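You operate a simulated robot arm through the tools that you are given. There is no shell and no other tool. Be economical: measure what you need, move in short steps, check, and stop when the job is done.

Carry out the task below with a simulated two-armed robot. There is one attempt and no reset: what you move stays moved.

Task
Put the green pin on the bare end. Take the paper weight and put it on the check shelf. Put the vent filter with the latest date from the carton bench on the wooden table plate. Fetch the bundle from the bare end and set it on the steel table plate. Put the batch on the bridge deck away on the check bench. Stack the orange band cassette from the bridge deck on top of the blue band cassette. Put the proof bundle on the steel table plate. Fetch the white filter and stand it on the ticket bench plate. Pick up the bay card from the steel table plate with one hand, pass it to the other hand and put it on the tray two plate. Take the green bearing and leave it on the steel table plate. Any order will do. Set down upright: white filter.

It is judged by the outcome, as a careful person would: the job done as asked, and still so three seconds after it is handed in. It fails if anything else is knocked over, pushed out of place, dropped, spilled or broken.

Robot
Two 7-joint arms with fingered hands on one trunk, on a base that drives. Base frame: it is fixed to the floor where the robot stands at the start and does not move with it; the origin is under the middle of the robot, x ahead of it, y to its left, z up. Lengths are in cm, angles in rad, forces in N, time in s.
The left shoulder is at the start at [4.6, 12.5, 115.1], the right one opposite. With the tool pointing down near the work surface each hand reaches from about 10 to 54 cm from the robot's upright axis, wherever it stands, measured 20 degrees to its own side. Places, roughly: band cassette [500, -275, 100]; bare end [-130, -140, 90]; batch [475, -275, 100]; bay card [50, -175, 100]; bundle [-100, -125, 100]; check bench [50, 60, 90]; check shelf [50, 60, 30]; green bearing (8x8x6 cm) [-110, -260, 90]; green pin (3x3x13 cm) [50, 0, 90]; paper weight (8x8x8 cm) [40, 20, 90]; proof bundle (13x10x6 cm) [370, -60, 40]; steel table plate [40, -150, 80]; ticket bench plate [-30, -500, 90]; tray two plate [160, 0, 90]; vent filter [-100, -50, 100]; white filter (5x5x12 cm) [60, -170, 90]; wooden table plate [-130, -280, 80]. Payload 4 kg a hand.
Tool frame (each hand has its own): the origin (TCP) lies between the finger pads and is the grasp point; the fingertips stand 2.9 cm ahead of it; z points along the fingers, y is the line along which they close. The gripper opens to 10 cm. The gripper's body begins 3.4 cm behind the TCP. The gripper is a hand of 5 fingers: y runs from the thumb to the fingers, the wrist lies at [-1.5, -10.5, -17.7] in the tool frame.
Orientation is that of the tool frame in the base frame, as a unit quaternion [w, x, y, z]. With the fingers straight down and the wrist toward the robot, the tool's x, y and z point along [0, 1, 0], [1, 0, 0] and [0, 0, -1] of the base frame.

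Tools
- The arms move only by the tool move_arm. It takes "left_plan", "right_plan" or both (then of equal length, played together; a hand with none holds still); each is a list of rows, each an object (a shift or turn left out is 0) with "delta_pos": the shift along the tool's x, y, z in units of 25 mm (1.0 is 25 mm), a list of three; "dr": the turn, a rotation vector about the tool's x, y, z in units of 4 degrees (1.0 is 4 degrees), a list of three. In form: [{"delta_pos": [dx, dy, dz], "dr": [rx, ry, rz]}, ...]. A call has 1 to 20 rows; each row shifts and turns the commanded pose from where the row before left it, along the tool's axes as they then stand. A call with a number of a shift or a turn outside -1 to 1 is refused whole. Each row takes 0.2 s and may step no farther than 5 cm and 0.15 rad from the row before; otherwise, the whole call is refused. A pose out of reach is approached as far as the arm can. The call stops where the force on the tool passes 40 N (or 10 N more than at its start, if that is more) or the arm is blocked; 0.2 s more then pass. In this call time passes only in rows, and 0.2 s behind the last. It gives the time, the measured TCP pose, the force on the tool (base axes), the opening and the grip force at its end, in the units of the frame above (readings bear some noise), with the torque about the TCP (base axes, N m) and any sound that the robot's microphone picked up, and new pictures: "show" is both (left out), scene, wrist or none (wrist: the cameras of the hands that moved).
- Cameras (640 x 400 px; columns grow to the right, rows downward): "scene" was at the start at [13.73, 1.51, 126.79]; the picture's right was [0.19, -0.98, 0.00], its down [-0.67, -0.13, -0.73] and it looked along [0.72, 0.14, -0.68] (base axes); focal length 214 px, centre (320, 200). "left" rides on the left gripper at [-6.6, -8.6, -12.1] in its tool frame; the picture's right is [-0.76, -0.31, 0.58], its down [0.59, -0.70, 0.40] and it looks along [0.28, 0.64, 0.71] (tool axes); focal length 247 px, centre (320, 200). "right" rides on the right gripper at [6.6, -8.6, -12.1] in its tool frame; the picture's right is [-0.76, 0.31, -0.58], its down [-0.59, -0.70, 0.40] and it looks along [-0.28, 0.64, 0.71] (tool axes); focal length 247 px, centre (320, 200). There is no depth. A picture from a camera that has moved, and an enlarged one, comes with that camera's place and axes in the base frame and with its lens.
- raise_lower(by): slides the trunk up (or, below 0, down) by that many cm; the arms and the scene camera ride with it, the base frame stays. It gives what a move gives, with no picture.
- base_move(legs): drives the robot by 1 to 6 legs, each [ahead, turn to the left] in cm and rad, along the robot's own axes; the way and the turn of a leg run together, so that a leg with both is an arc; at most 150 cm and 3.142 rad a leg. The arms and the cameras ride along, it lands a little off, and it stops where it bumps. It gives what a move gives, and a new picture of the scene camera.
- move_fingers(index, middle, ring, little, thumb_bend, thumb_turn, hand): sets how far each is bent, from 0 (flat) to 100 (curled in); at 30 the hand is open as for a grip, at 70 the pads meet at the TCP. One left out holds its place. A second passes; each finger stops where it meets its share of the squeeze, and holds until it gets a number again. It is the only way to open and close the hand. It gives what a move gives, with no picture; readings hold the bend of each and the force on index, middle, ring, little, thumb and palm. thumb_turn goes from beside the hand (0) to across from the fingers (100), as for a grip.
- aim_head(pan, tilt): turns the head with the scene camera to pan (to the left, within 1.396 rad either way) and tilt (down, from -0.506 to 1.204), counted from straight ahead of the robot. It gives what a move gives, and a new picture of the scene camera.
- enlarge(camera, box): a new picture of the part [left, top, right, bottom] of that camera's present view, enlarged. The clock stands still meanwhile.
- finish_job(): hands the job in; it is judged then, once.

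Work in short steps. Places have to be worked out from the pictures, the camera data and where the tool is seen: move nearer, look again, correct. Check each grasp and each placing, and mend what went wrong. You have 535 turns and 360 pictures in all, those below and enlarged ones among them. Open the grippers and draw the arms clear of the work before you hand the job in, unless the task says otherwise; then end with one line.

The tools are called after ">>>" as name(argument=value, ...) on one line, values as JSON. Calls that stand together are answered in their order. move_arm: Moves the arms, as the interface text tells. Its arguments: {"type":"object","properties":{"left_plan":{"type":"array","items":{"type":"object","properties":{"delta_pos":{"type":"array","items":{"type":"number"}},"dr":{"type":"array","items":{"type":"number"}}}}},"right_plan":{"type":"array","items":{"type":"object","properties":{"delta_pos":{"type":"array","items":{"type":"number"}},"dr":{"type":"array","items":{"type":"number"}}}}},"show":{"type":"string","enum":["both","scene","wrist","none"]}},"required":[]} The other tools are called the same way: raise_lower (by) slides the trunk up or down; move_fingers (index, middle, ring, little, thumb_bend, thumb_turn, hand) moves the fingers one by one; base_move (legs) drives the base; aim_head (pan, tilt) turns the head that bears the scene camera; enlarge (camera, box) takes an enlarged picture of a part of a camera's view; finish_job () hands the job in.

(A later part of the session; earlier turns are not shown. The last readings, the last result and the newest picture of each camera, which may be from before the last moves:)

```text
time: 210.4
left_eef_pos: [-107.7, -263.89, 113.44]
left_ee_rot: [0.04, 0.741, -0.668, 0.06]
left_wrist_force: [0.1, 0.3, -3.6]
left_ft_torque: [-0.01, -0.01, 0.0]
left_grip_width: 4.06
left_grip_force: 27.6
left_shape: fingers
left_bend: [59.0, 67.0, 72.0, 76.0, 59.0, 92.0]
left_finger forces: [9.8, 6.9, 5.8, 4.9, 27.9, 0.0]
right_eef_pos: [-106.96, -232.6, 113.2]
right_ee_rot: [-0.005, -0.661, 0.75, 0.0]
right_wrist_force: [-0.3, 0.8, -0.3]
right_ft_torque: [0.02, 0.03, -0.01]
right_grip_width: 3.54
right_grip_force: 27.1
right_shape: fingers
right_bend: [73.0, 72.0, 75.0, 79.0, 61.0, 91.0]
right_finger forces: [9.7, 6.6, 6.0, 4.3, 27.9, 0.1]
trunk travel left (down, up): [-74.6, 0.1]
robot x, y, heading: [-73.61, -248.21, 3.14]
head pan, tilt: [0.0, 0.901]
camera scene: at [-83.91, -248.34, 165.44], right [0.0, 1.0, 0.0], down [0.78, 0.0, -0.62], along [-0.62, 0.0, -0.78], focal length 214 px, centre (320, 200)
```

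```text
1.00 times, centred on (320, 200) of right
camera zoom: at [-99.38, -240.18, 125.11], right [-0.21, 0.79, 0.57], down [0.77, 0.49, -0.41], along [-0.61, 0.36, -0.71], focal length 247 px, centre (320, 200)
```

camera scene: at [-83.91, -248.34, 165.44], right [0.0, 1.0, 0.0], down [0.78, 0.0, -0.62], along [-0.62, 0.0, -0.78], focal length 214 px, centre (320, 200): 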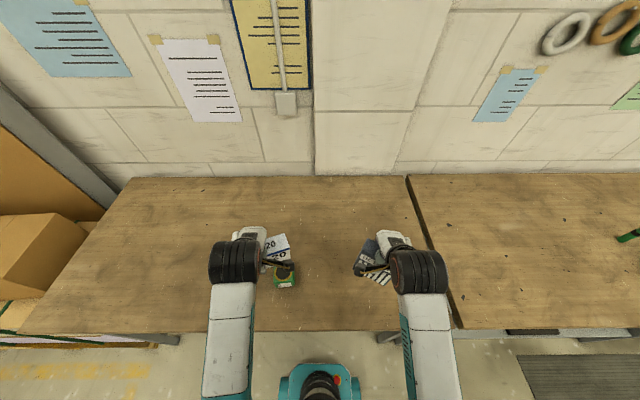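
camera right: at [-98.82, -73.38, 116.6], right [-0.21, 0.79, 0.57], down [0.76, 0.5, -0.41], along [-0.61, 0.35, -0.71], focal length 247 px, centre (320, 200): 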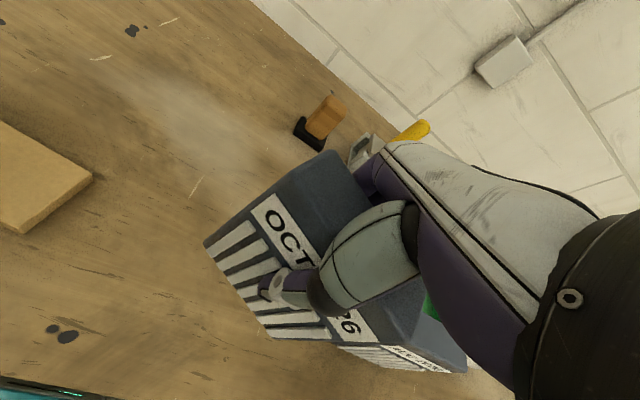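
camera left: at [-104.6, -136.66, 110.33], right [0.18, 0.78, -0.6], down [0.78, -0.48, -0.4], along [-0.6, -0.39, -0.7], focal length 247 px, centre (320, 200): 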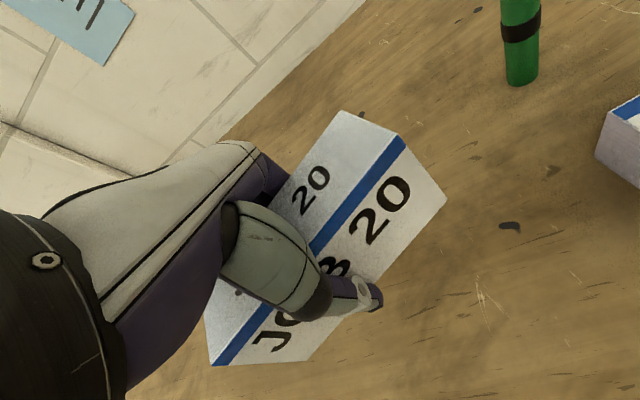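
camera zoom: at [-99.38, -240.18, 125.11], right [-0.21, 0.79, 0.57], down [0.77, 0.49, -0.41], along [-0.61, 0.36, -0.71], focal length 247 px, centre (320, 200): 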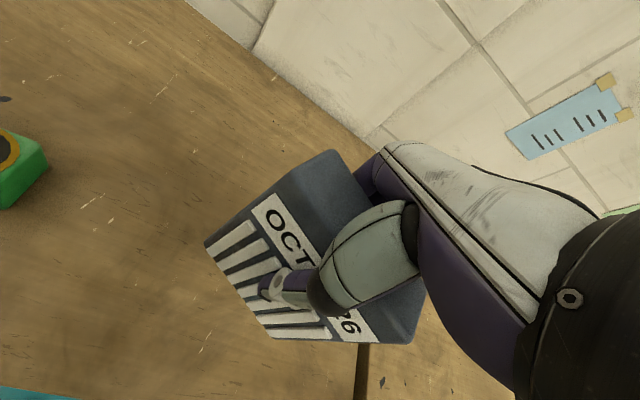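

The spot is free. I lower the filter toward the table.

>>> move_arm(right_plan=[{"delta_pos": [0, 0.6, 1]}, {"delta_pos": [0, 0.6, 1]}, {"delta_pos": [0, 0, 1]}, {"delta_pos": [0, 0, 1]}, {"delta_pos": [0, 0, 1]}, {"delta_pos": [0, 0, 1]}, {"delta_pos": [0, 0, 0.2]}, {"delta_pos": [0, 0, 0.15]}, {"delta_pos": [0, 0, 0.15]}, {"delta_pos": [0, 0, 0.15]}, {"delta_pos": [0, 0, 0.15]}, {"delta_pos": [0, 0, 0.15]}, {"delta_pos": [0, 0, 0.15]}, {"delta_pos": [0, 0, 0.15]}, {"delta_pos": [0, 0, 0.15]}], show="wrist")

```text
time: 213.6
left_eef_pos: [-107.65, -263.86, 113.45]
left_ee_rot: [0.039, 0.741, -0.668, 0.06]
left_wrist_force: [-0.7, -0.3, -3.9]
left_ft_torque: [-0.02, 0.02, 0.03]
left_grip_width: 4.1
left_grip_force: 28.0
left_shape: fingers
left_bend: [59.0, 67.0, 72.0, 76.0, 59.0, 92.0]
left_finger forces: [9.9, 6.9, 5.7, 4.9, 27.9, 0.0]
right_eef_pos: [-110.21, -232.31, 94.52]
right_ee_rot: [-0.004, -0.661, 0.75, 0.002]
right_wrist_force: [0.2, -0.2, -0.9]
right_ft_torque: [0.04, 0.01, -0.02]
right_grip_width: 3.52
right_grip_force: 26.5
right_shape: fingers
right_bend: [73.0, 72.0, 75.0, 79.0, 61.0, 91.0]
right_finger forces: [9.7, 6.7, 5.7, 4.3, 27.7, 0.1]
trunk travel left (down, up): [-74.6, 0.1]
robot x, y, heading: [-73.62, -248.28, 3.143]
head pan, tilt: [0.0, 0.901]
camera right: at [-102.52, -239.87, 106.61], right [-0.2, 0.79, 0.57], down [0.77, 0.49, -0.41], along [-0.61, 0.36, -0.71], focal length 247 px, centre (320, 200)
```

right: 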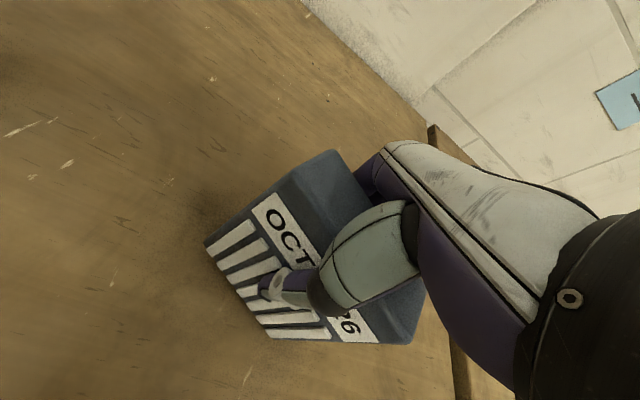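

Still free; I continue down in small steps.

>>> move_arm(right_plan=[{"delta_pos": [0, 0, 0.15]}, {"delta_pos": [0, 0, 0.15]}, {"delta_pos": [0, 0, 0.15]}, {"delta_pos": [0, 0, 0.15]}, {"delta_pos": [0, 0, 0.15]}, {"delta_pos": [0, 0, 0.15]}, {"delta_pos": [0, 0, 0.15]}, {"delta_pos": [0, 0, 0.15]}, {"delta_pos": [0, 0, 0.15]}, {"delta_pos": [0, 0, 0.15]}, {"delta_pos": [0, 0, 0.15]}, {"delta_pos": [0, 0, 0.15]}], show="wrist")

```text
time: 214.5
left_eef_pos: [-107.4, -263.9, 113.39]
left_ee_rot: [0.041, 0.741, -0.668, 0.06]
left_wrist_force: [0.3, 0.3, -3.4]
left_ft_torque: [-0.02, 0.01, -0.01]
left_grip_width: 4.09
left_grip_force: 27.6
left_shape: fingers
left_bend: [59.0, 67.0, 72.0, 76.0, 59.0, 92.0]
left_finger forces: [9.9, 6.9, 5.7, 4.9, 27.9, 0.0]
right_eef_pos: [-110.78, -232.66, 94.01]
right_ee_rot: [-0.013, -0.662, 0.749, 0.007]
right_wrist_force: [4.0, -3.8, 18.8]
right_ft_torque: [0.56, -0.83, -0.2]
right_grip_width: 3.56
right_grip_force: 31.8
right_shape: fingers
right_bend: [73.0, 73.0, 76.0, 79.0, 60.0, 90.0]
right_finger forces: [8.8, 6.5, 5.9, 4.0, 37.7, 0.0]
trunk travel left (down, up): [-74.6, 0.1]
robot x, y, heading: [-73.45, -248.48, 3.14]
head pan, tilt: [0.0, 0.901]
stopped in row 4 (right hand): the force on the tool passed its limit (the readings are from after the stop); the commanded pose is now the measured one
camera right: at [-102.88, -240.09, 105.98], right [-0.19, 0.79, 0.58], down [0.76, 0.49, -0.43], along [-0.62, 0.35, -0.7], focal length 247 px, centre (320, 200)
```

right: 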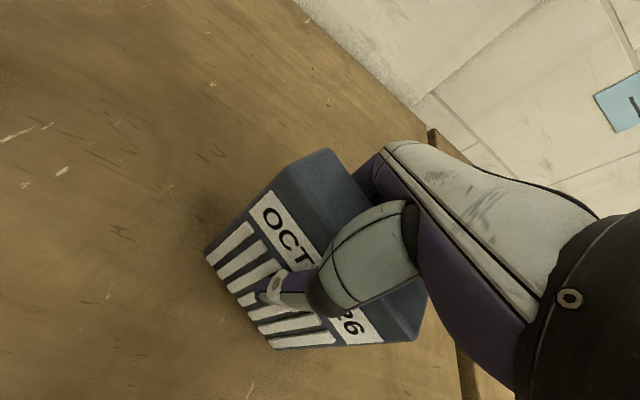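

Contact. I loosen the grip slowly so that the filter settles.

>>> move_fingers(hand="right", index=62, middle=62, ring=64, little=66, thumb_bend=56)

>>> enlarge(camera="right", box=[160, 100, 480, 400])

```text
time: 215.5
left_eef_pos: [-107.53, -263.98, 113.37]
left_ee_rot: [0.041, 0.741, -0.668, 0.06]
left_wrist_force: [0.4, 0.2, -3.9]
left_ft_torque: [-0.02, 0.06, 0.0]
left_grip_width: 4.1
left_grip_force: 27.1
left_shape: fingers
left_bend: [59.0, 67.0, 72.0, 76.0, 59.0, 92.0]
left_finger forces: [9.9, 7.0, 5.7, 5.0, 27.9, 0.0]
right_eef_pos: [-110.65, -232.61, 93.78]
right_ee_rot: [-0.011, -0.662, 0.75, 0.005]
right_wrist_force: [0.6, -0.3, 3.9]
right_ft_torque: [-0.09, 0.02, -0.01]
right_grip_width: 3.82
right_grip_force: 4.9
right_shape: fingers
right_bend: [60.0, 62.0, 64.0, 66.0, 53.0, 96.0]
right_finger forces: [3.4, 0.5, 0.1, 0.0, 5.2, 0.1]
trunk travel left (down, up): [-74.6, 0.1]
robot x, y, heading: [-73.7, -248.22, 3.141]
head pan, tilt: [0.0, 0.901]
```

```text
1.33 times, centred on (320, 250) of right
camera zoom: at [-102.8, -240.05, 105.8], right [-0.2, 0.79, 0.58], down [0.76, 0.49, -0.42], along [-0.62, 0.35, -0.7], focal length 329 px, centre (320, 133)
```

zoom: 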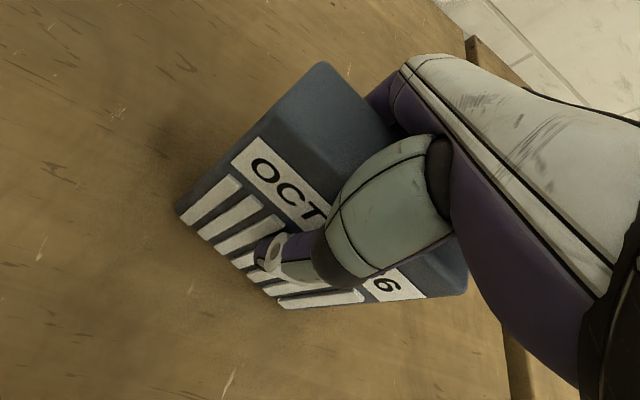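

It settled onto its base. I open fully and rise.

>>> move_fingers(hand="right", index=30, middle=30, ring=30, little=30, thumb_bend=30)

>>> move_arm(right_plan=[{"delta_pos": [0, 0, -0.4]}, {"delta_pos": [0, 0, -1]}, {"delta_pos": [0, 0, -1]}, {"delta_pos": [0, 0, -1]}, {"delta_pos": [0, 0, -1]}], show="both")

```text
time: 216.5
left_eef_pos: [-107.58, -263.87, 113.5]
left_ee_rot: [0.04, 0.741, -0.668, 0.06]
left_wrist_force: [0.3, -0.1, -3.6]
left_ft_torque: [-0.01, 0.01, 0.02]
left_grip_width: 4.09
left_grip_force: 27.7
left_shape: fingers
left_bend: [59.0, 67.0, 72.0, 76.0, 59.0, 92.0]
left_finger forces: [9.8, 6.9, 5.6, 4.9, 27.9, 0.0]
right_eef_pos: [-110.71, -232.57, 93.82]
right_ee_rot: [-0.011, -0.662, 0.749, 0.005]
right_wrist_force: [-0.5, 0.2, -0.4]
right_ft_torque: [-0.01, 0.0, 0.0]
right_grip_width: 9.83
right_grip_force: 0.0
right_shape: fingers
right_bend: [30.0, 30.0, 30.0, 30.0, 30.0, 97.0]
right_finger forces: [0.0, 0.1, 0.0, 0.0, 0.0, 0.0]
trunk travel left (down, up): [-74.6, 0.1]
robot x, y, heading: [-73.63, -248.37, 3.14]
head pan, tilt: [0.0, 0.901]
```

```text
time: 217.7
left_eef_pos: [-107.58, -263.97, 113.33]
left_ee_rot: [0.04, 0.74, -0.668, 0.059]
left_wrist_force: [0.3, -0.6, -3.7]
left_ft_torque: [-0.02, 0.02, 0.02]
left_grip_width: 4.09
left_grip_force: 26.8
left_shape: fingers
left_bend: [59.0, 67.0, 72.0, 76.0, 59.0, 92.0]
left_finger forces: [9.9, 6.9, 5.7, 4.9, 27.8, 0.0]
right_eef_pos: [-110.6, -232.69, 104.85]
right_ee_rot: [-0.011, -0.662, 0.75, 0.005]
right_wrist_force: [0.0, 0.3, -0.4]
right_ft_torque: [0.01, -0.02, -0.01]
right_grip_width: 9.87
right_grip_force: 0.1
right_shape: fingers
right_bend: [30.0, 30.0, 30.0, 30.0, 30.0, 97.0]
right_finger forces: [0.0, 0.0, 0.0, 0.1, 0.0, 0.0]
trunk travel left (down, up): [-74.6, 0.1]
robot x, y, heading: [-73.81, -248.47, 3.143]
head pan, tilt: [0.0, 0.901]
camera scene: at [-83.87, -248.35, 165.44], right [0.0, 1.0, 0.0], down [0.78, 0.0, -0.62], along [-0.62, 0.0, -0.78], focal length 214 px, centre (320, 200)
camera right: at [-102.73, -240.09, 116.81], right [-0.2, 0.79, 0.58], down [0.76, 0.49, -0.42], along [-0.62, 0.35, -0.7], focal length 247 px, centre (320, 200)
```

scene: 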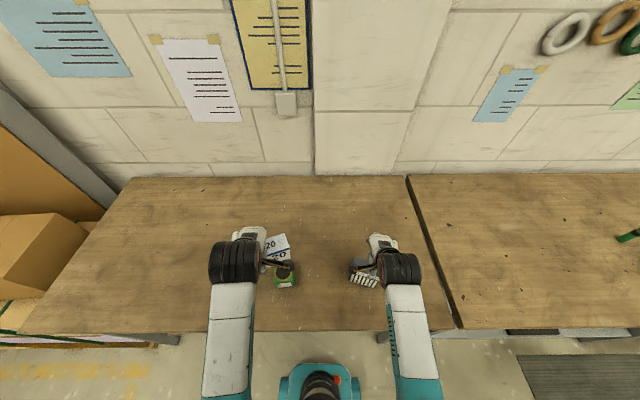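
right: 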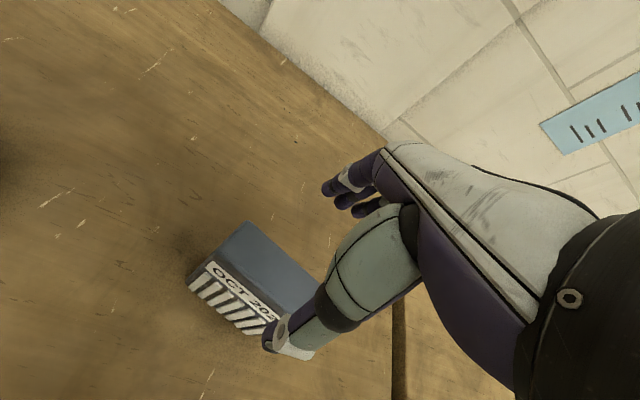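

The filter stands on the wooden table. Next the bearing: I shift the robot 30 cm along so that the right hand gets to it.

>>> base_move(legs=[[-22, 0], [0, 1.571], [31, 0], [0, -1.571]])

>>> base_move(legs=[[21, 0]])

>>> enlarge(camera="right", box=[0, 0, 640, 400])

```text
time: 228.8
left_eef_pos: [-85.57, -294.43, 113.3]
left_ee_rot: [0.041, 0.735, -0.674, 0.06]
left_wrist_force: [0.4, -0.2, -3.5]
left_ft_torque: [-0.06, 0.04, 0.01]
left_grip_width: 4.02
left_grip_force: 26.4
left_shape: fingers
left_bend: [59.0, 67.0, 72.0, 76.0, 59.0, 92.0]
left_finger forces: [9.5, 6.8, 5.6, 4.6, 26.6, 0.0]
right_eef_pos: [-87.77, -262.96, 104.89]
right_ee_rot: [-0.011, -0.656, 0.755, 0.004]
right_wrist_force: [0.0, -0.1, 0.3]
right_ft_torque: [0.01, 0.0, 0.03]
right_grip_width: 9.85
right_grip_force: 0.0
right_shape: fingers
right_bend: [30.0, 30.0, 30.0, 30.0, 30.0, 98.0]
right_finger forces: [0.0, 0.0, 0.1, 0.0, 0.1, 0.0]
trunk travel left (down, up): [-74.6, 0.1]
robot x, y, heading: [-51.44, -279.25, 3.121]
head pan, tilt: [0.0, 0.901]
camera scene: at [-61.51, -279.27, 165.44], right [0.02, 1.0, 0.0], down [0.78, -0.02, -0.62], along [-0.62, 0.01, -0.78], focal length 214 px, centre (320, 200)
```

scene: 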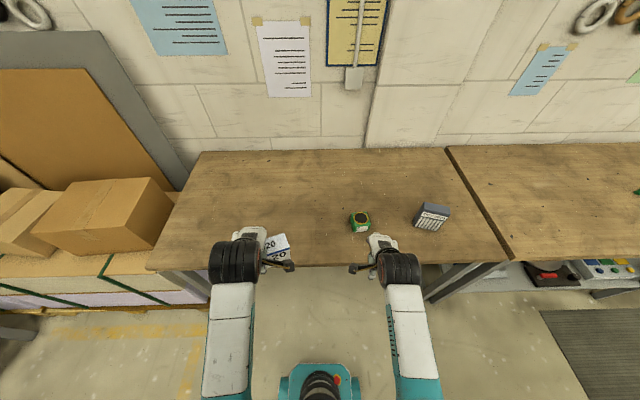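

```text
time: 230.4
left_eef_pos: [-106.43, -293.91, 113.39]
left_ee_rot: [0.041, 0.734, -0.675, 0.06]
left_wrist_force: [0.5, 0.2, -4.3]
left_ft_torque: [0.01, 0.02, 0.04]
left_grip_width: 3.99
left_grip_force: 26.6
left_shape: fingers
left_bend: [59.0, 67.0, 72.0, 76.0, 59.0, 92.0]
left_finger forces: [9.7, 6.8, 5.4, 4.5, 26.8, 0.0]
right_eef_pos: [-108.88, -262.45, 104.76]
right_ee_rot: [-0.011, -0.654, 0.756, 0.004]
right_wrist_force: [-0.5, -0.5, -0.5]
right_ft_torque: [0.05, -0.01, 0.0]
right_grip_width: 9.86
right_grip_force: 0.0
right_shape: fingers
right_bend: [30.0, 30.0, 30.0, 30.0, 30.0, 98.0]
right_finger forces: [0.0, 0.0, 0.0, 0.0, 0.1, 0.0]
trunk travel left (down, up): [-74.6, 0.1]
robot x, y, heading: [-71.73, -278.82, 3.119]
head pan, tilt: [0.0, 0.901]
camera scene: at [-82.43, -278.78, 165.43], right [0.02, 1.0, 0.0], down [0.78, -0.02, -0.62], along [-0.62, 0.01, -0.78], focal length 214 px, centre (320, 200)
```

scene: 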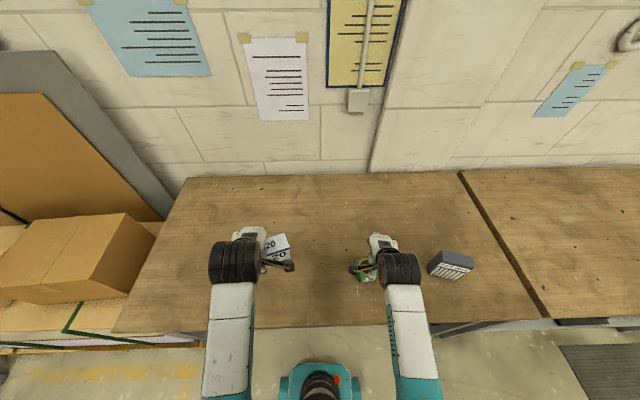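

```text
1.00 times, centred on (320, 200) of right
camera zoom: at [-101.1, -270.14, 116.76], right [-0.18, 0.8, 0.57], down [0.77, 0.48, -0.42], along [-0.61, 0.37, -0.7], focal length 247 px, centre (320, 200)
```

zoom: 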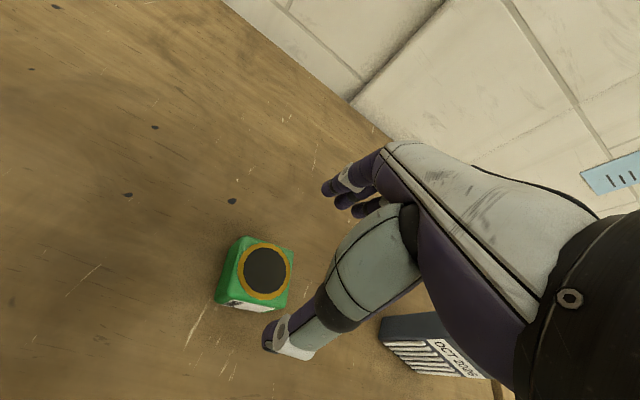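

The bearing's top is ~6.4 cm square at (-110.7, -261), turned about 10°. I align over it and go down part way.

>>> move_arm(right_plan=[{"delta_pos": [-0.47, 0.8, 0]}, {"delta_pos": [0, 0, 0.5], "dr": [0, 0, -1]}, {"delta_pos": [0, 0, 0.7], "dr": [0, 0, -1]}, {"delta_pos": [0, 0, 0.9], "dr": [0, 0, -1]}, {"delta_pos": [0, 0, 1], "dr": [0, 0, -1]}], show="wrist")

```text
time: 231.6
left_eef_pos: [-106.43, -293.82, 113.46]
left_ee_rot: [0.042, 0.734, -0.675, 0.06]
left_wrist_force: [0.8, 0.4, -4.2]
left_ft_torque: [-0.02, 0.04, 0.02]
left_grip_width: 4.02
left_grip_force: 27.2
left_shape: fingers
left_bend: [59.0, 67.0, 72.0, 76.0, 59.0, 92.0]
left_finger forces: [9.8, 6.9, 5.5, 4.5, 26.8, 0.1]
right_eef_pos: [-110.75, -261.1, 97.01]
right_ee_rot: [0.011, 0.754, -0.657, -0.006]
right_wrist_force: [0.0, -0.3, -0.3]
right_ft_torque: [-0.04, 0.01, -0.01]
right_grip_width: 9.83
right_grip_force: 0.0
right_shape: fingers
right_bend: [30.0, 30.0, 30.0, 30.0, 30.0, 98.0]
right_finger forces: [0.0, 0.0, 0.0, 0.0, 0.0, 0.0]
trunk travel left (down, up): [-74.6, 0.1]
robot x, y, heading: [-71.54, -278.69, 3.114]
head pan, tilt: [0.0, 0.901]
camera right: at [-101.23, -266.23, 108.82], right [-0.39, 0.71, 0.58], down [0.61, 0.68, -0.42], along [-0.69, 0.19, -0.7], focal length 247 px, centre (320, 200)
```

right: 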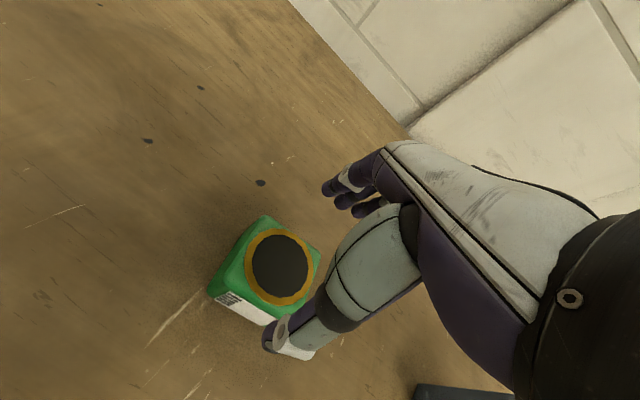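

Centred. Descend to z≈88.3 and close.

>>> move_arm(right_plan=[{"delta_pos": [0, 0, 1]}, {"delta_pos": [0, 0, 1]}, {"delta_pos": [0, 0, 0.9]}, {"delta_pos": [0, 0, 0.55]}], show="none")

>>> move_fingers(hand="right", index=80, middle=80, ring=80, little=80, thumb_bend=80)

>>> move_arm(right_plan=[{"delta_pos": [0, 0, -0.3]}, {"delta_pos": [0, 0, -0.5]}, {"delta_pos": [0, 0, -1]}, {"delta_pos": [0, 0, -1]}, {"delta_pos": [0, 0, -1]}, {"delta_pos": [0, 0, -1]}, {"delta_pos": [0, 0, -1]}], show="wrist")

```text
time: 232.6
left_eef_pos: [-106.33, -293.97, 113.42]
left_ee_rot: [0.041, 0.734, -0.675, 0.06]
left_wrist_force: [0.5, -0.3, -4.0]
left_ft_torque: [-0.01, 0.07, -0.01]
left_grip_width: 4.03
left_grip_force: 26.3
left_shape: fingers
left_bend: [59.0, 67.0, 72.0, 76.0, 59.0, 92.0]
left_finger forces: [9.7, 6.8, 5.4, 4.6, 26.8, 0.0]
right_eef_pos: [-110.97, -261.12, 88.47]
right_ee_rot: [0.01, 0.753, -0.658, -0.006]
right_wrist_force: [0.0, -0.7, 0.4]
right_ft_torque: [-0.01, 0.02, -0.01]
right_grip_width: 9.88
right_grip_force: 0.3
right_shape: fingers
right_bend: [30.0, 30.0, 30.0, 30.0, 30.0, 98.0]
right_finger forces: [0.2, 0.0, 0.1, 0.0, 0.1, 0.0]
trunk travel left (down, up): [-74.6, 0.1]
robot x, y, heading: [-71.97, -279.21, 3.122]
head pan, tilt: [0.0, 0.901]
```

```text
time: 233.6
left_eef_pos: [-106.35, -293.83, 113.34]
left_ee_rot: [0.041, 0.734, -0.675, 0.061]
left_wrist_force: [0.0, -0.3, -3.4]
left_ft_torque: [-0.06, 0.08, 0.0]
left_grip_width: 4.01
left_grip_force: 26.2
left_shape: fingers
left_bend: [59.0, 67.0, 72.0, 76.0, 59.0, 92.0]
left_finger forces: [9.7, 6.8, 5.5, 4.5, 26.8, 0.0]
right_eef_pos: [-110.86, -261.31, 88.44]
right_ee_rot: [0.011, 0.753, -0.658, -0.006]
right_wrist_force: [-2.1, -0.3, 4.1]
right_ft_torque: [0.09, 0.35, 0.12]
right_grip_width: 6.55
right_grip_force: 37.8
right_shape: fingers
right_bend: [38.0, 54.0, 53.0, 79.0, 55.0, 94.0]
right_finger forces: [16.1, 9.8, 10.7, 2.8, 36.4, 0.0]
trunk travel left (down, up): [-74.6, 0.1]
robot x, y, heading: [-72.15, -279.03, 3.119]
head pan, tilt: [0.0, 0.901]
```

```text
time: 235.2
left_eef_pos: [-106.38, -293.89, 113.44]
left_ee_rot: [0.041, 0.734, -0.675, 0.06]
left_wrist_force: [-0.1, 0.4, -3.8]
left_ft_torque: [-0.04, 0.02, 0.0]
left_grip_width: 4.03
left_grip_force: 27.2
left_shape: fingers
left_bend: [59.0, 67.0, 72.0, 76.0, 59.0, 92.0]
left_finger forces: [9.7, 6.9, 5.4, 4.5, 26.7, 0.0]
right_eef_pos: [-110.45, -261.07, 102.83]
right_ee_rot: [0.011, 0.752, -0.659, -0.005]
right_wrist_force: [0.2, 0.1, -2.9]
right_ft_torque: [0.01, 0.06, 0.02]
right_grip_width: 6.54
right_grip_force: 36.3
right_shape: fingers
right_bend: [38.0, 55.0, 53.0, 79.0, 55.0, 94.0]
right_finger forces: [15.8, 9.1, 10.0, 2.7, 35.8, 0.1]
trunk travel left (down, up): [-74.6, 0.1]
robot x, y, heading: [-71.94, -279.12, 3.125]
head pan, tilt: [0.0, 0.901]
camera right: at [-101.01, -266.33, 114.83], right [-0.39, 0.71, 0.58], down [0.61, 0.67, -0.42], along [-0.69, 0.19, -0.7], focal length 247 px, centre (320, 200)
```

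right: 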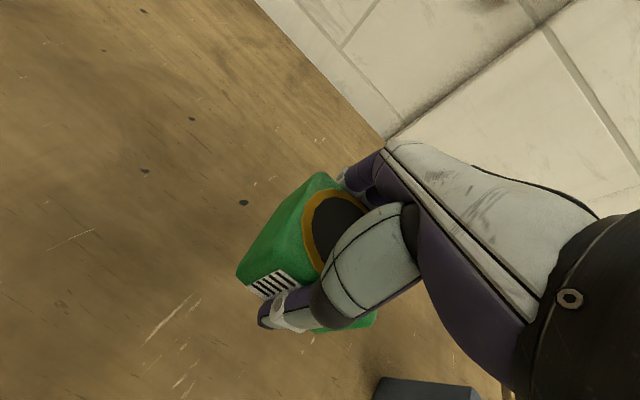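

Bearing held. I raise it, back off, and drive to the steel table.

>>> move_arm(right_plan=[{"delta_pos": [0, 0, -1]}, {"delta_pos": [0, 0, -1]}, {"delta_pos": [0, 0, -0.6]}], show="none")

>>> base_move(legs=[[-22, 0], [0, -1.555], [139, 0], [0, -1.571]])

>>> aim_head(pan=0.0, tilt=0.75)

```text
time: 236.0
left_eef_pos: [-106.36, -293.86, 113.42]
left_ee_rot: [0.041, 0.734, -0.675, 0.059]
left_wrist_force: [-0.4, -0.6, -3.5]
left_ft_torque: [0.0, 0.09, -0.01]
left_grip_width: 4.0
left_grip_force: 26.1
left_shape: fingers
left_bend: [59.0, 67.0, 72.0, 76.0, 59.0, 92.0]
left_finger forces: [9.6, 6.8, 5.4, 4.4, 26.7, 0.1]
right_eef_pos: [-110.38, -261.08, 109.49]
right_ee_rot: [0.01, 0.753, -0.658, -0.006]
right_wrist_force: [-0.6, 0.7, -3.7]
right_ft_torque: [0.02, 0.04, -0.03]
right_grip_width: 6.55
right_grip_force: 36.8
right_shape: fingers
right_bend: [38.0, 55.0, 53.0, 79.0, 55.0, 94.0]
right_finger forces: [15.7, 9.1, 9.9, 2.7, 35.6, 0.0]
trunk travel left (down, up): [-74.6, 0.1]
robot x, y, heading: [-71.76, -278.84, 3.114]
head pan, tilt: [0.0, 0.901]
```

```text
time: 252.0
left_eef_pos: [-15.2, -122.06, 113.46]
left_ee_rot: [-0.061, 0.67, 0.739, 0.041]
left_wrist_force: [-0.9, -0.8, -3.8]
left_ft_torque: [-0.01, -0.01, -0.02]
left_grip_width: 3.98
left_grip_force: 25.6
left_shape: fingers
left_bend: [59.0, 67.0, 72.0, 76.0, 59.0, 92.0]
left_finger forces: [9.3, 6.6, 5.3, 4.3, 25.5, 0.0]
right_eef_pos: [-10.79, -154.85, 109.36]
right_ee_rot: [0.006, 0.652, 0.758, 0.011]
right_wrist_force: [-0.1, -0.1, -3.9]
right_ft_torque: [-0.01, -0.04, 0.0]
right_grip_width: 6.51
right_grip_force: 34.0
right_shape: fingers
right_bend: [39.0, 55.0, 53.0, 79.0, 55.0, 93.0]
right_finger forces: [14.3, 8.7, 9.6, 2.7, 32.8, 0.0]
trunk travel left (down, up): [-74.6, 0.1]
robot x, y, heading: [-49.52, -137.9, -0.011]
head pan, tilt: [0.0, 0.901]
camera scene: at [-39.27, -137.77, 165.44], right [-0.01, -1.0, 0.0], down [-0.78, 0.01, -0.62], along [0.62, -0.01, -0.78], focal length 214 px, centre (320, 200)
```

scene: 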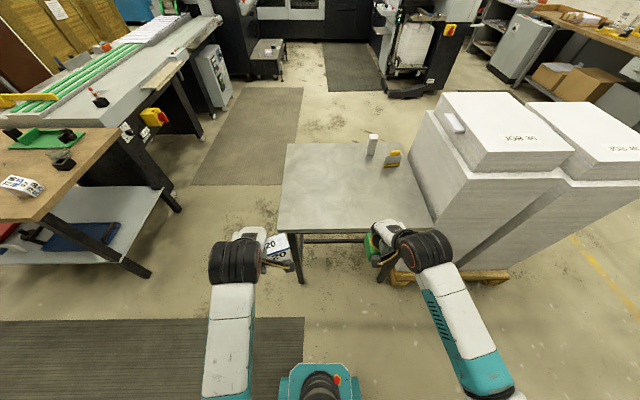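

```text
time: 252.7
left_eef_pos: [-15.12, -122.08, 113.43]
left_ee_rot: [-0.061, 0.67, 0.739, 0.04]
left_wrist_force: [0.0, 0.3, -3.2]
left_ft_torque: [0.06, -0.02, 0.02]
left_grip_width: 3.97
left_grip_force: 25.7
left_shape: fingers
left_bend: [59.0, 67.0, 72.0, 76.0, 59.0, 92.0]
left_finger forces: [9.3, 6.6, 5.3, 4.2, 25.5, 0.0]
right_eef_pos: [-10.81, -154.76, 109.44]
right_ee_rot: [0.006, 0.652, 0.758, 0.01]
right_wrist_force: [-0.1, 1.2, -3.3]
right_ft_torque: [0.03, -0.01, 0.0]
right_grip_width: 6.47
right_grip_force: 34.0
right_shape: fingers
right_bend: [39.0, 55.0, 53.0, 79.0, 55.0, 93.0]
right_finger forces: [14.2, 8.8, 9.7, 2.7, 32.8, 0.0]
trunk travel left (down, up): [-74.6, 0.1]
robot x, y, heading: [-49.2, -137.8, -0.01]
head pan, tilt: [0.0, 0.75]
camera scene: at [-38.53, -137.77, 166.62], right [-0.01, -1.0, 0.0], down [-0.68, 0.01, -0.73], along [0.73, -0.01, -0.68], focal length 214 px, centre (320, 200)
```

scene: 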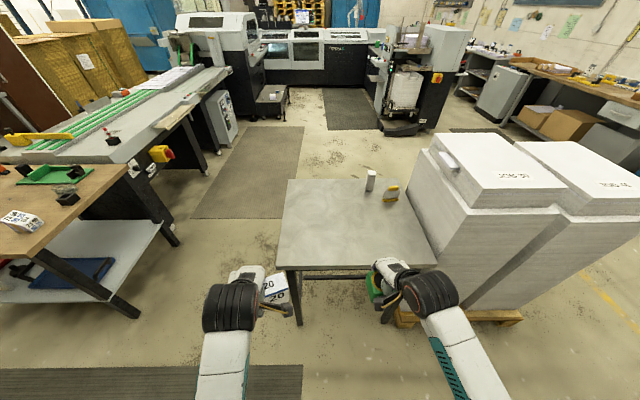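

I drive in with a slight shift to the right, keeping clear of the paper stack.

>>> base_move(legs=[[20, -0.25], [20, 0.26]])

>>> aim_head(pan=-0.3, tilt=1.0)

>>> enlarge(camera="right", box=[0, 0, 640, 400])

```text
time: 255.5
left_eef_pos: [24.61, -127.0, 113.34]
left_ee_rot: [-0.061, 0.667, 0.741, 0.04]
left_wrist_force: [0.3, -0.3, -3.4]
left_ft_torque: [0.02, -0.02, 0.01]
left_grip_width: 3.97
left_grip_force: 25.5
left_shape: fingers
left_bend: [59.0, 67.0, 72.0, 76.0, 59.0, 92.0]
left_finger forces: [9.5, 6.7, 5.3, 4.3, 25.7, 0.0]
right_eef_pos: [29.45, -159.7, 109.38]
right_ee_rot: [0.007, 0.648, 0.761, 0.01]
right_wrist_force: [0.2, 0.1, -3.5]
right_ft_torque: [0.01, -0.03, -0.01]
right_grip_width: 6.52
right_grip_force: 33.9
right_shape: fingers
right_bend: [39.0, 55.0, 53.0, 80.0, 55.0, 93.0]
right_finger forces: [14.2, 8.7, 9.5, 2.6, 32.7, 0.1]
trunk travel left (down, up): [-74.6, 0.1]
robot x, y, heading: [-9.69, -142.56, -0.002]
head pan, tilt: [0.0, 0.75]
camera scene: at [1.46, -142.91, 166.62], right [0.0, -1.0, 0.0], down [-0.68, 0.0, -0.73], along [0.73, 0.0, -0.68], focal length 214 px, centre (320, 200)
```

scene: 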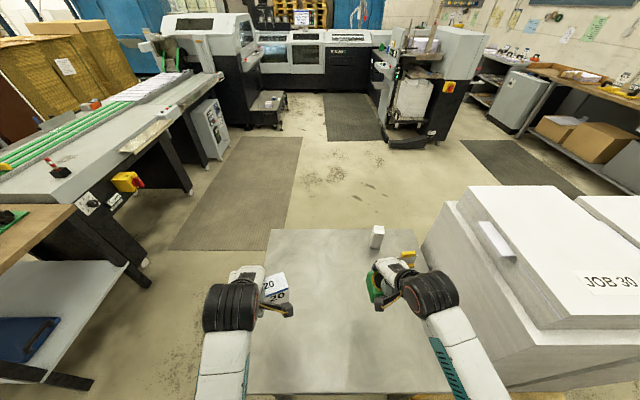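

```text
time: 256.3
left_eef_pos: [24.48, -126.96, 113.38]
left_ee_rot: [-0.062, 0.667, 0.742, 0.041]
left_wrist_force: [-0.4, 0.0, -3.0]
left_ft_torque: [0.04, -0.06, 0.01]
left_grip_width: 3.96
left_grip_force: 25.9
left_shape: fingers
left_bend: [59.0, 67.0, 72.0, 76.0, 59.0, 92.0]
left_finger forces: [9.5, 6.7, 5.3, 4.1, 25.7, 0.0]
right_eef_pos: [29.24, -159.8, 109.45]
right_ee_rot: [0.006, 0.649, 0.761, 0.009]
right_wrist_force: [-0.2, 0.0, -3.1]
right_ft_torque: [0.01, -0.04, 0.0]
right_grip_width: 6.47
right_grip_force: 34.0
right_shape: fingers
right_bend: [39.0, 55.0, 53.0, 80.0, 55.0, 93.0]
right_finger forces: [14.2, 8.8, 9.4, 2.6, 32.7, 0.1]
trunk travel left (down, up): [-74.6, 0.1]
robot x, y, heading: [-9.39, -142.94, 0.004]
head pan, tilt: [-0.3, 1.0]
camera scene: at [-0.36, -144.97, 164.72], right [-0.29, -0.96, 0.0], down [-0.8, 0.25, -0.54], along [0.52, -0.16, -0.84], focal length 214 px, centre (320, 200)
```

scene: 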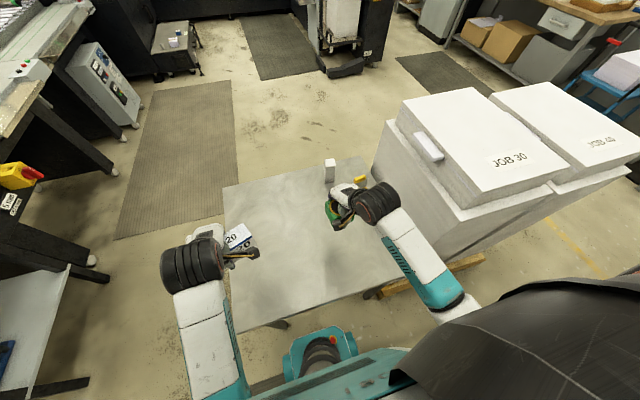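

```text
1.00 times, centred on (320, 200) of right
camera zoom: at [19.32, -154.69, 121.33], right [0.41, -0.7, 0.58], down [-0.59, -0.69, -0.42], along [0.69, -0.17, -0.7], focal length 247 px, centre (320, 200)
```

zoom: 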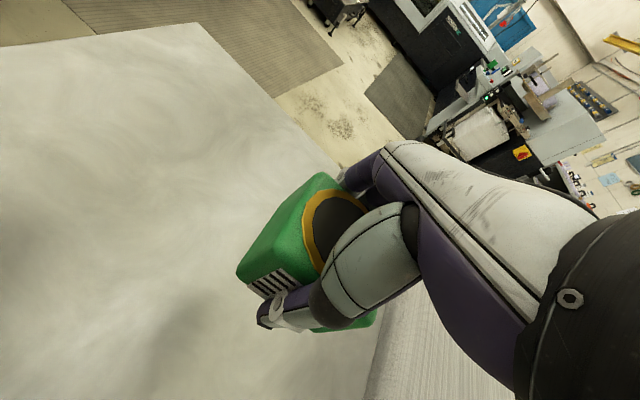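

I move the bearing inward and lower it.

>>> move_arm(right_plan=[{"delta_pos": [0.97, -0.12, 0.3]}, {"delta_pos": [0.97, -0.12, 0.6]}, {"delta_pos": [0.97, -0.12, 0.9]}, {"delta_pos": [0, 0, 1]}, {"delta_pos": [0, 0, 1]}, {"delta_pos": [0, 0, 1]}, {"delta_pos": [0, 0, 1]}, {"delta_pos": [0, 0, 1]}, {"delta_pos": [0, 0, 1]}, {"delta_pos": [0, 0, 0.3]}, {"delta_pos": [0, 0, 0.15]}, {"delta_pos": [0, 0, 0.15]}, {"delta_pos": [0, 0, 0.15]}, {"delta_pos": [0, 0, 0.15]}, {"delta_pos": [0, 0, 0.15]}, {"delta_pos": [0, 0, 0.15]}, {"delta_pos": [0, 0, 0.15]}], show="wrist")

```text
time: 259.3
left_eef_pos: [24.35, -127.01, 113.37]
left_ee_rot: [-0.061, 0.667, 0.742, 0.039]
left_wrist_force: [1.1, 0.6, -3.4]
left_ft_torque: [0.05, 0.01, -0.02]
left_grip_width: 3.97
left_grip_force: 25.3
left_shape: fingers
left_bend: [59.0, 67.0, 72.0, 76.0, 59.0, 92.0]
left_finger forces: [9.6, 6.7, 5.1, 4.1, 25.6, 0.1]
right_eef_pos: [28.32, -152.32, 88.31]
right_ee_rot: [0.013, 0.649, 0.761, 0.018]
right_wrist_force: [-10.2, -2.3, 23.7]
right_ft_torque: [-0.33, -0.39, -0.17]
right_grip_width: 6.51
right_grip_force: 36.6
right_shape: fingers
right_bend: [39.0, 56.0, 56.0, 80.0, 56.0, 92.0]
right_finger forces: [13.1, 8.4, 8.9, 2.7, 40.8, 0.0]
trunk travel left (down, up): [-74.6, 0.1]
robot x, y, heading: [-9.31, -142.9, 0.001]
head pan, tilt: [-0.3, 1.0]
stopped in row 15 (right hand): the force on the tool passed its limit (the readings are from after the stop); the commanded pose is now the measured one
camera right: at [18.16, -147.37, 100.03], right [0.4, -0.71, 0.59], down [-0.58, -0.69, -0.43], along [0.71, -0.17, -0.68], focal length 247 px, centre (320, 200)
```

right: 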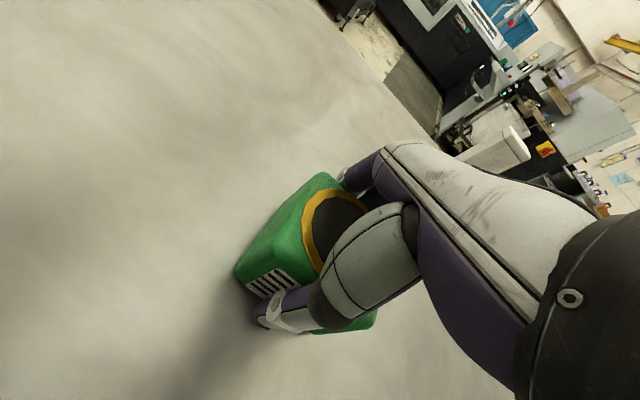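

The bearing sits on the steel table. I release it and rise.

>>> move_fingers(hand="right", index=30, middle=30, ring=30, little=30, thumb_bend=30)

>>> move_arm(right_plan=[{"delta_pos": [0, 0, -0.5]}, {"delta_pos": [0, 0, -1]}, {"delta_pos": [0, 0, -1]}, {"delta_pos": [0, 0, -1]}, {"delta_pos": [0, 0, -1]}, {"delta_pos": [0, 0, -1]}], show="wrist")

>>> enlarge(camera="left", box=[0, 0, 640, 400])

```text
time: 260.3
left_eef_pos: [24.46, -126.89, 113.45]
left_ee_rot: [-0.061, 0.667, 0.742, 0.04]
left_wrist_force: [0.0, 1.0, -3.9]
left_ft_torque: [0.02, -0.04, 0.06]
left_grip_width: 3.97
left_grip_force: 25.3
left_shape: fingers
left_bend: [59.0, 67.0, 72.0, 76.0, 59.0, 92.0]
left_finger forces: [9.5, 6.7, 5.2, 4.1, 25.6, 0.0]
right_eef_pos: [28.22, -152.44, 88.05]
right_ee_rot: [0.011, 0.648, 0.761, 0.014]
right_wrist_force: [1.0, 1.2, 2.5]
right_ft_torque: [-0.05, 0.05, 0.01]
right_grip_width: 9.96
right_grip_force: 1.3
right_shape: fingers
right_bend: [29.0, 30.0, 30.0, 30.0, 30.0, 97.0]
right_finger forces: [1.7, 0.0, 0.0, 0.0, 1.0, 0.1]
trunk travel left (down, up): [-74.6, 0.1]
robot x, y, heading: [-9.44, -142.74, 0.001]
head pan, tilt: [-0.3, 1.0]
```

```text
time: 261.7
left_eef_pos: [24.44, -126.92, 113.28]
left_ee_rot: [-0.06, 0.666, 0.742, 0.041]
left_wrist_force: [-0.4, 0.2, -3.6]
left_ft_torque: [0.02, -0.03, 0.0]
left_grip_width: 3.97
left_grip_force: 25.4
left_shape: fingers
left_bend: [59.0, 67.0, 72.0, 76.0, 59.0, 92.0]
left_finger forces: [9.5, 6.8, 5.2, 4.1, 25.6, 0.1]
right_eef_pos: [27.55, -152.51, 101.94]
right_ee_rot: [0.011, 0.649, 0.761, 0.015]
right_wrist_force: [-0.8, -0.8, 1.5]
right_ft_torque: [-0.01, -0.01, 0.01]
right_grip_width: 9.91
right_grip_force: 0.0
right_shape: fingers
right_bend: [30.0, 30.0, 30.0, 30.0, 30.0, 97.0]
right_finger forces: [0.0, 0.0, 0.1, 0.1, 0.0, 0.0]
trunk travel left (down, up): [-74.6, 0.1]
robot x, y, heading: [-9.97, -143.04, -0.0]
head pan, tilt: [-0.3, 1.0]
camera right: at [17.53, -147.57, 113.63], right [0.4, -0.7, 0.58], down [-0.59, -0.69, -0.43], along [0.7, -0.17, -0.69], focal length 247 px, centre (320, 200)
```

right: 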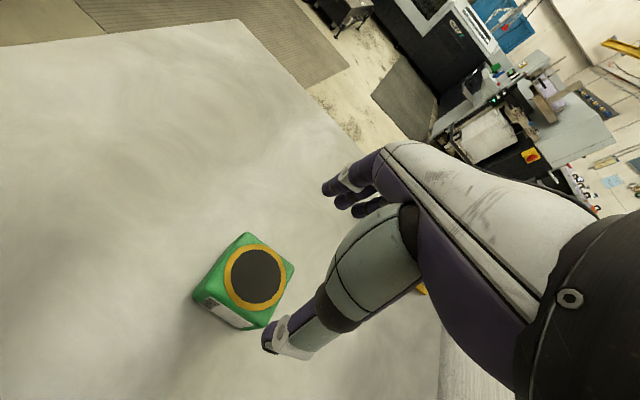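

```text
1.00 times, centred on (320, 200) of left
camera zoom: at [17.13, -136.02, 124.69], right [-0.25, -0.7, -0.67], down [-0.77, 0.56, -0.29], along [0.58, 0.45, -0.68], focal length 247 px, centre (320, 200)
```

zoom: 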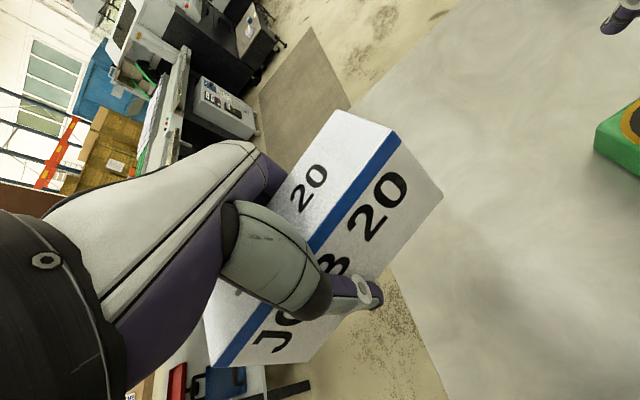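

The bearing is placed. I level the left hand, move the bundle inward and lower it.

>>> move_arm(left_plan=[{"delta_pos": [-0.9, 0, 0.3], "dr": [-0.1, -0.7, 0]}, {"delta_pos": [-0.9, 0, 0.5], "dr": [-0.1, -0.7, 0]}, {"delta_pos": [-0.9, 0, 0.7], "dr": [-0.1, -0.66, 0]}, {"delta_pos": [0, 0, 1]}, {"delta_pos": [0, 0, 1]}, {"delta_pos": [0, 0, 1]}, {"delta_pos": [0, 0, 1]}, {"delta_pos": [0, 0, 1]}, {"delta_pos": [0, 0, 1]}], show="both")

```text
time: 263.9
left_eef_pos: [21.37, -132.28, 92.08]
left_ee_rot: [-0.03, 0.671, 0.741, -0.013]
left_wrist_force: [-0.6, -0.1, -3.4]
left_ft_torque: [0.02, -0.01, -0.02]
left_grip_width: 3.97
left_grip_force: 25.1
left_shape: fingers
left_bend: [73.0, 67.0, 72.0, 76.0, 59.0, 92.0]
left_finger forces: [9.6, 6.7, 5.2, 4.0, 25.4, 0.1]
right_eef_pos: [27.54, -152.39, 101.79]
right_ee_rot: [0.01, 0.649, 0.761, 0.017]
right_wrist_force: [1.3, 1.0, 0.3]
right_ft_torque: [-0.01, 0.04, 0.04]
right_grip_width: 9.89
right_grip_force: 0.0
right_shape: fingers
right_bend: [30.0, 30.0, 30.0, 30.0, 30.0, 97.0]
right_finger forces: [0.0, 0.0, 0.0, 0.0, 0.1, 0.0]
trunk travel left (down, up): [-74.6, 0.1]
robot x, y, heading: [-9.37, -142.62, 0.003]
head pan, tilt: [-0.3, 1.0]
stopped in row 9 (left hand): the arm was blocked; the commanded pose is now the measured one
camera scene: at [-0.36, -144.97, 164.72], right [-0.29, -0.96, 0.0], down [-0.8, 0.25, -0.54], along [0.52, -0.16, -0.84], focal length 214 px, centre (320, 200)
camera left: at [14.17, -139.87, 104.5], right [-0.27, -0.77, -0.58], down [-0.78, 0.52, -0.34], along [0.57, 0.36, -0.74], focal length 247 px, centre (320, 200)
```

scene: 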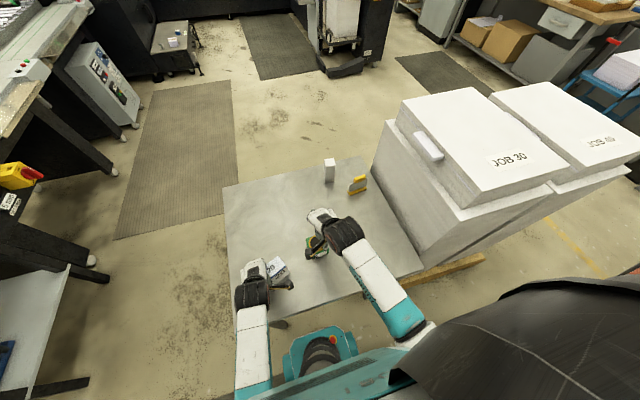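
left: 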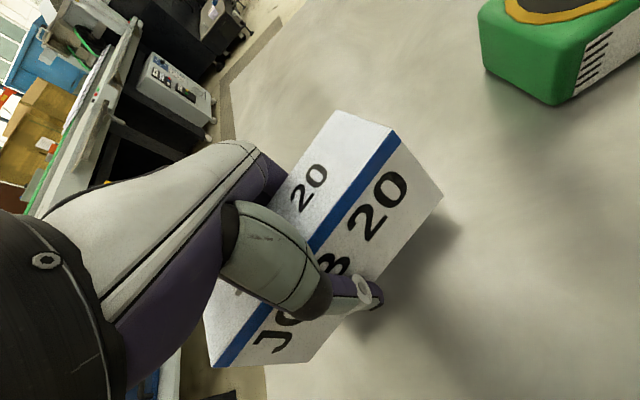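

The arm was blocked near its own body; I shift forward a little and continue down.

>>> move_arm(left_plan=[{"delta_pos": [0, 0.8, -0.3]}, {"delta_pos": [0, 0.8, 0.2]}, {"delta_pos": [0, 0, 0.4]}, {"delta_pos": [0, 0, 0.3]}, {"delta_pos": [0, 0, 0.2]}, {"delta_pos": [0, 0, 0.15]}, {"delta_pos": [0, 0, 0.15]}, {"delta_pos": [0, 0, 0.15]}, {"delta_pos": [0, 0, 0.15]}, {"delta_pos": [0, 0, 0.15]}], show="wrist")

```text
time: 264.9
left_eef_pos: [19.16, -131.22, 88.43]
left_ee_rot: [-0.06, 0.672, 0.737, -0.034]
left_wrist_force: [-8.0, -4.6, 29.3]
left_ft_torque: [-0.23, 0.07, -0.09]
left_grip_width: 3.97
left_grip_force: 33.1
left_shape: fingers
left_bend: [73.0, 68.0, 73.0, 77.0, 60.0, 92.0]
left_finger forces: [9.2, 6.6, 4.8, 3.3, 43.2, 0.0]
right_eef_pos: [27.46, -152.73, 101.96]
right_ee_rot: [0.01, 0.648, 0.761, 0.016]
right_wrist_force: [-0.6, 0.7, 0.1]
right_ft_torque: [-0.02, 0.01, 0.02]
right_grip_width: 9.87
right_grip_force: 0.1
right_shape: fingers
right_bend: [30.0, 30.0, 30.0, 30.0, 30.0, 97.0]
right_finger forces: [0.0, 0.0, 0.1, 0.0, 0.1, 0.1]
trunk travel left (down, up): [-74.6, 0.1]
robot x, y, heading: [-9.21, -142.74, 0.001]
head pan, tilt: [-0.3, 1.0]
stopped in row 4 (left hand): the force on the tool passed its limit (the readings are from after the stop); the commanded pose is now the measured one
camera left: at [13.01, -138.94, 101.24], right [-0.31, -0.76, -0.56], down [-0.8, 0.53, -0.28], along [0.51, 0.36, -0.78], focal length 247 px, centre (320, 200)
```

left: 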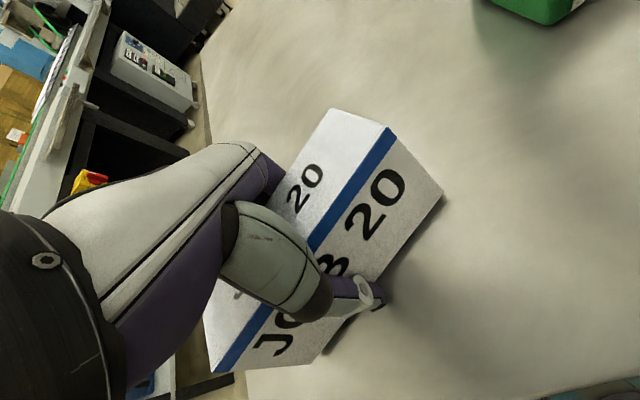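

The bundle has contact with the table, leaning only slightly. I loosen the grip gradually so it settles.

>>> move_fingers(hand="left", index=60, middle=60, ring=62, little=64, thumb_bend=52)

>>> enlarge(camera="left", box=[160, 60, 560, 400])

```text
time: 265.9
left_eef_pos: [19.17, -131.24, 88.39]
left_ee_rot: [-0.062, 0.672, 0.738, -0.035]
left_wrist_force: [-5.6, -4.4, 32.6]
left_ft_torque: [-0.12, -0.3, 0.1]
left_grip_width: 4.61
left_grip_force: 21.3
left_shape: fingers
left_bend: [59.0, 62.0, 62.0, 64.0, 51.0, 95.0]
left_finger forces: [11.2, 11.4, 0.0, 0.1, 19.5, 0.1]
right_eef_pos: [27.53, -152.69, 101.85]
right_ee_rot: [0.011, 0.649, 0.761, 0.017]
right_wrist_force: [-0.3, 0.2, -0.1]
right_ft_torque: [0.0, 0.0, 0.0]
right_grip_width: 9.89
right_grip_force: 0.1
right_shape: fingers
right_bend: [30.0, 30.0, 30.0, 30.0, 30.0, 97.0]
right_finger forces: [0.0, 0.1, 0.0, 0.0, 0.1, 0.0]
trunk travel left (down, up): [-74.6, 0.1]
robot x, y, heading: [-9.31, -142.7, 0.001]
head pan, tilt: [-0.3, 1.0]
```

```text
1.18 times, centred on (360, 230) of left
camera zoom: at [12.94, -138.95, 101.16], right [-0.31, -0.76, -0.56], down [-0.8, 0.53, -0.28], along [0.51, 0.36, -0.78], focal length 291 px, centre (273, 165)
```

zoom: 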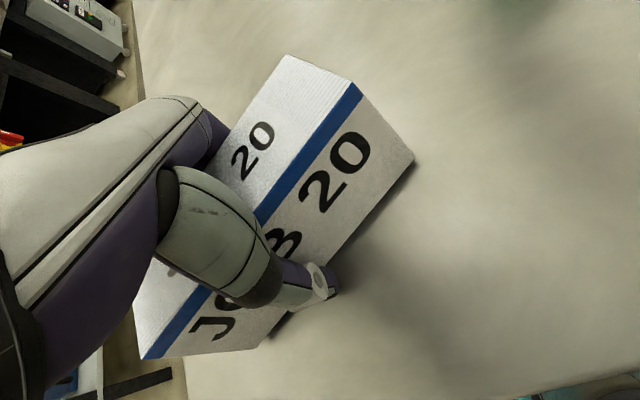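

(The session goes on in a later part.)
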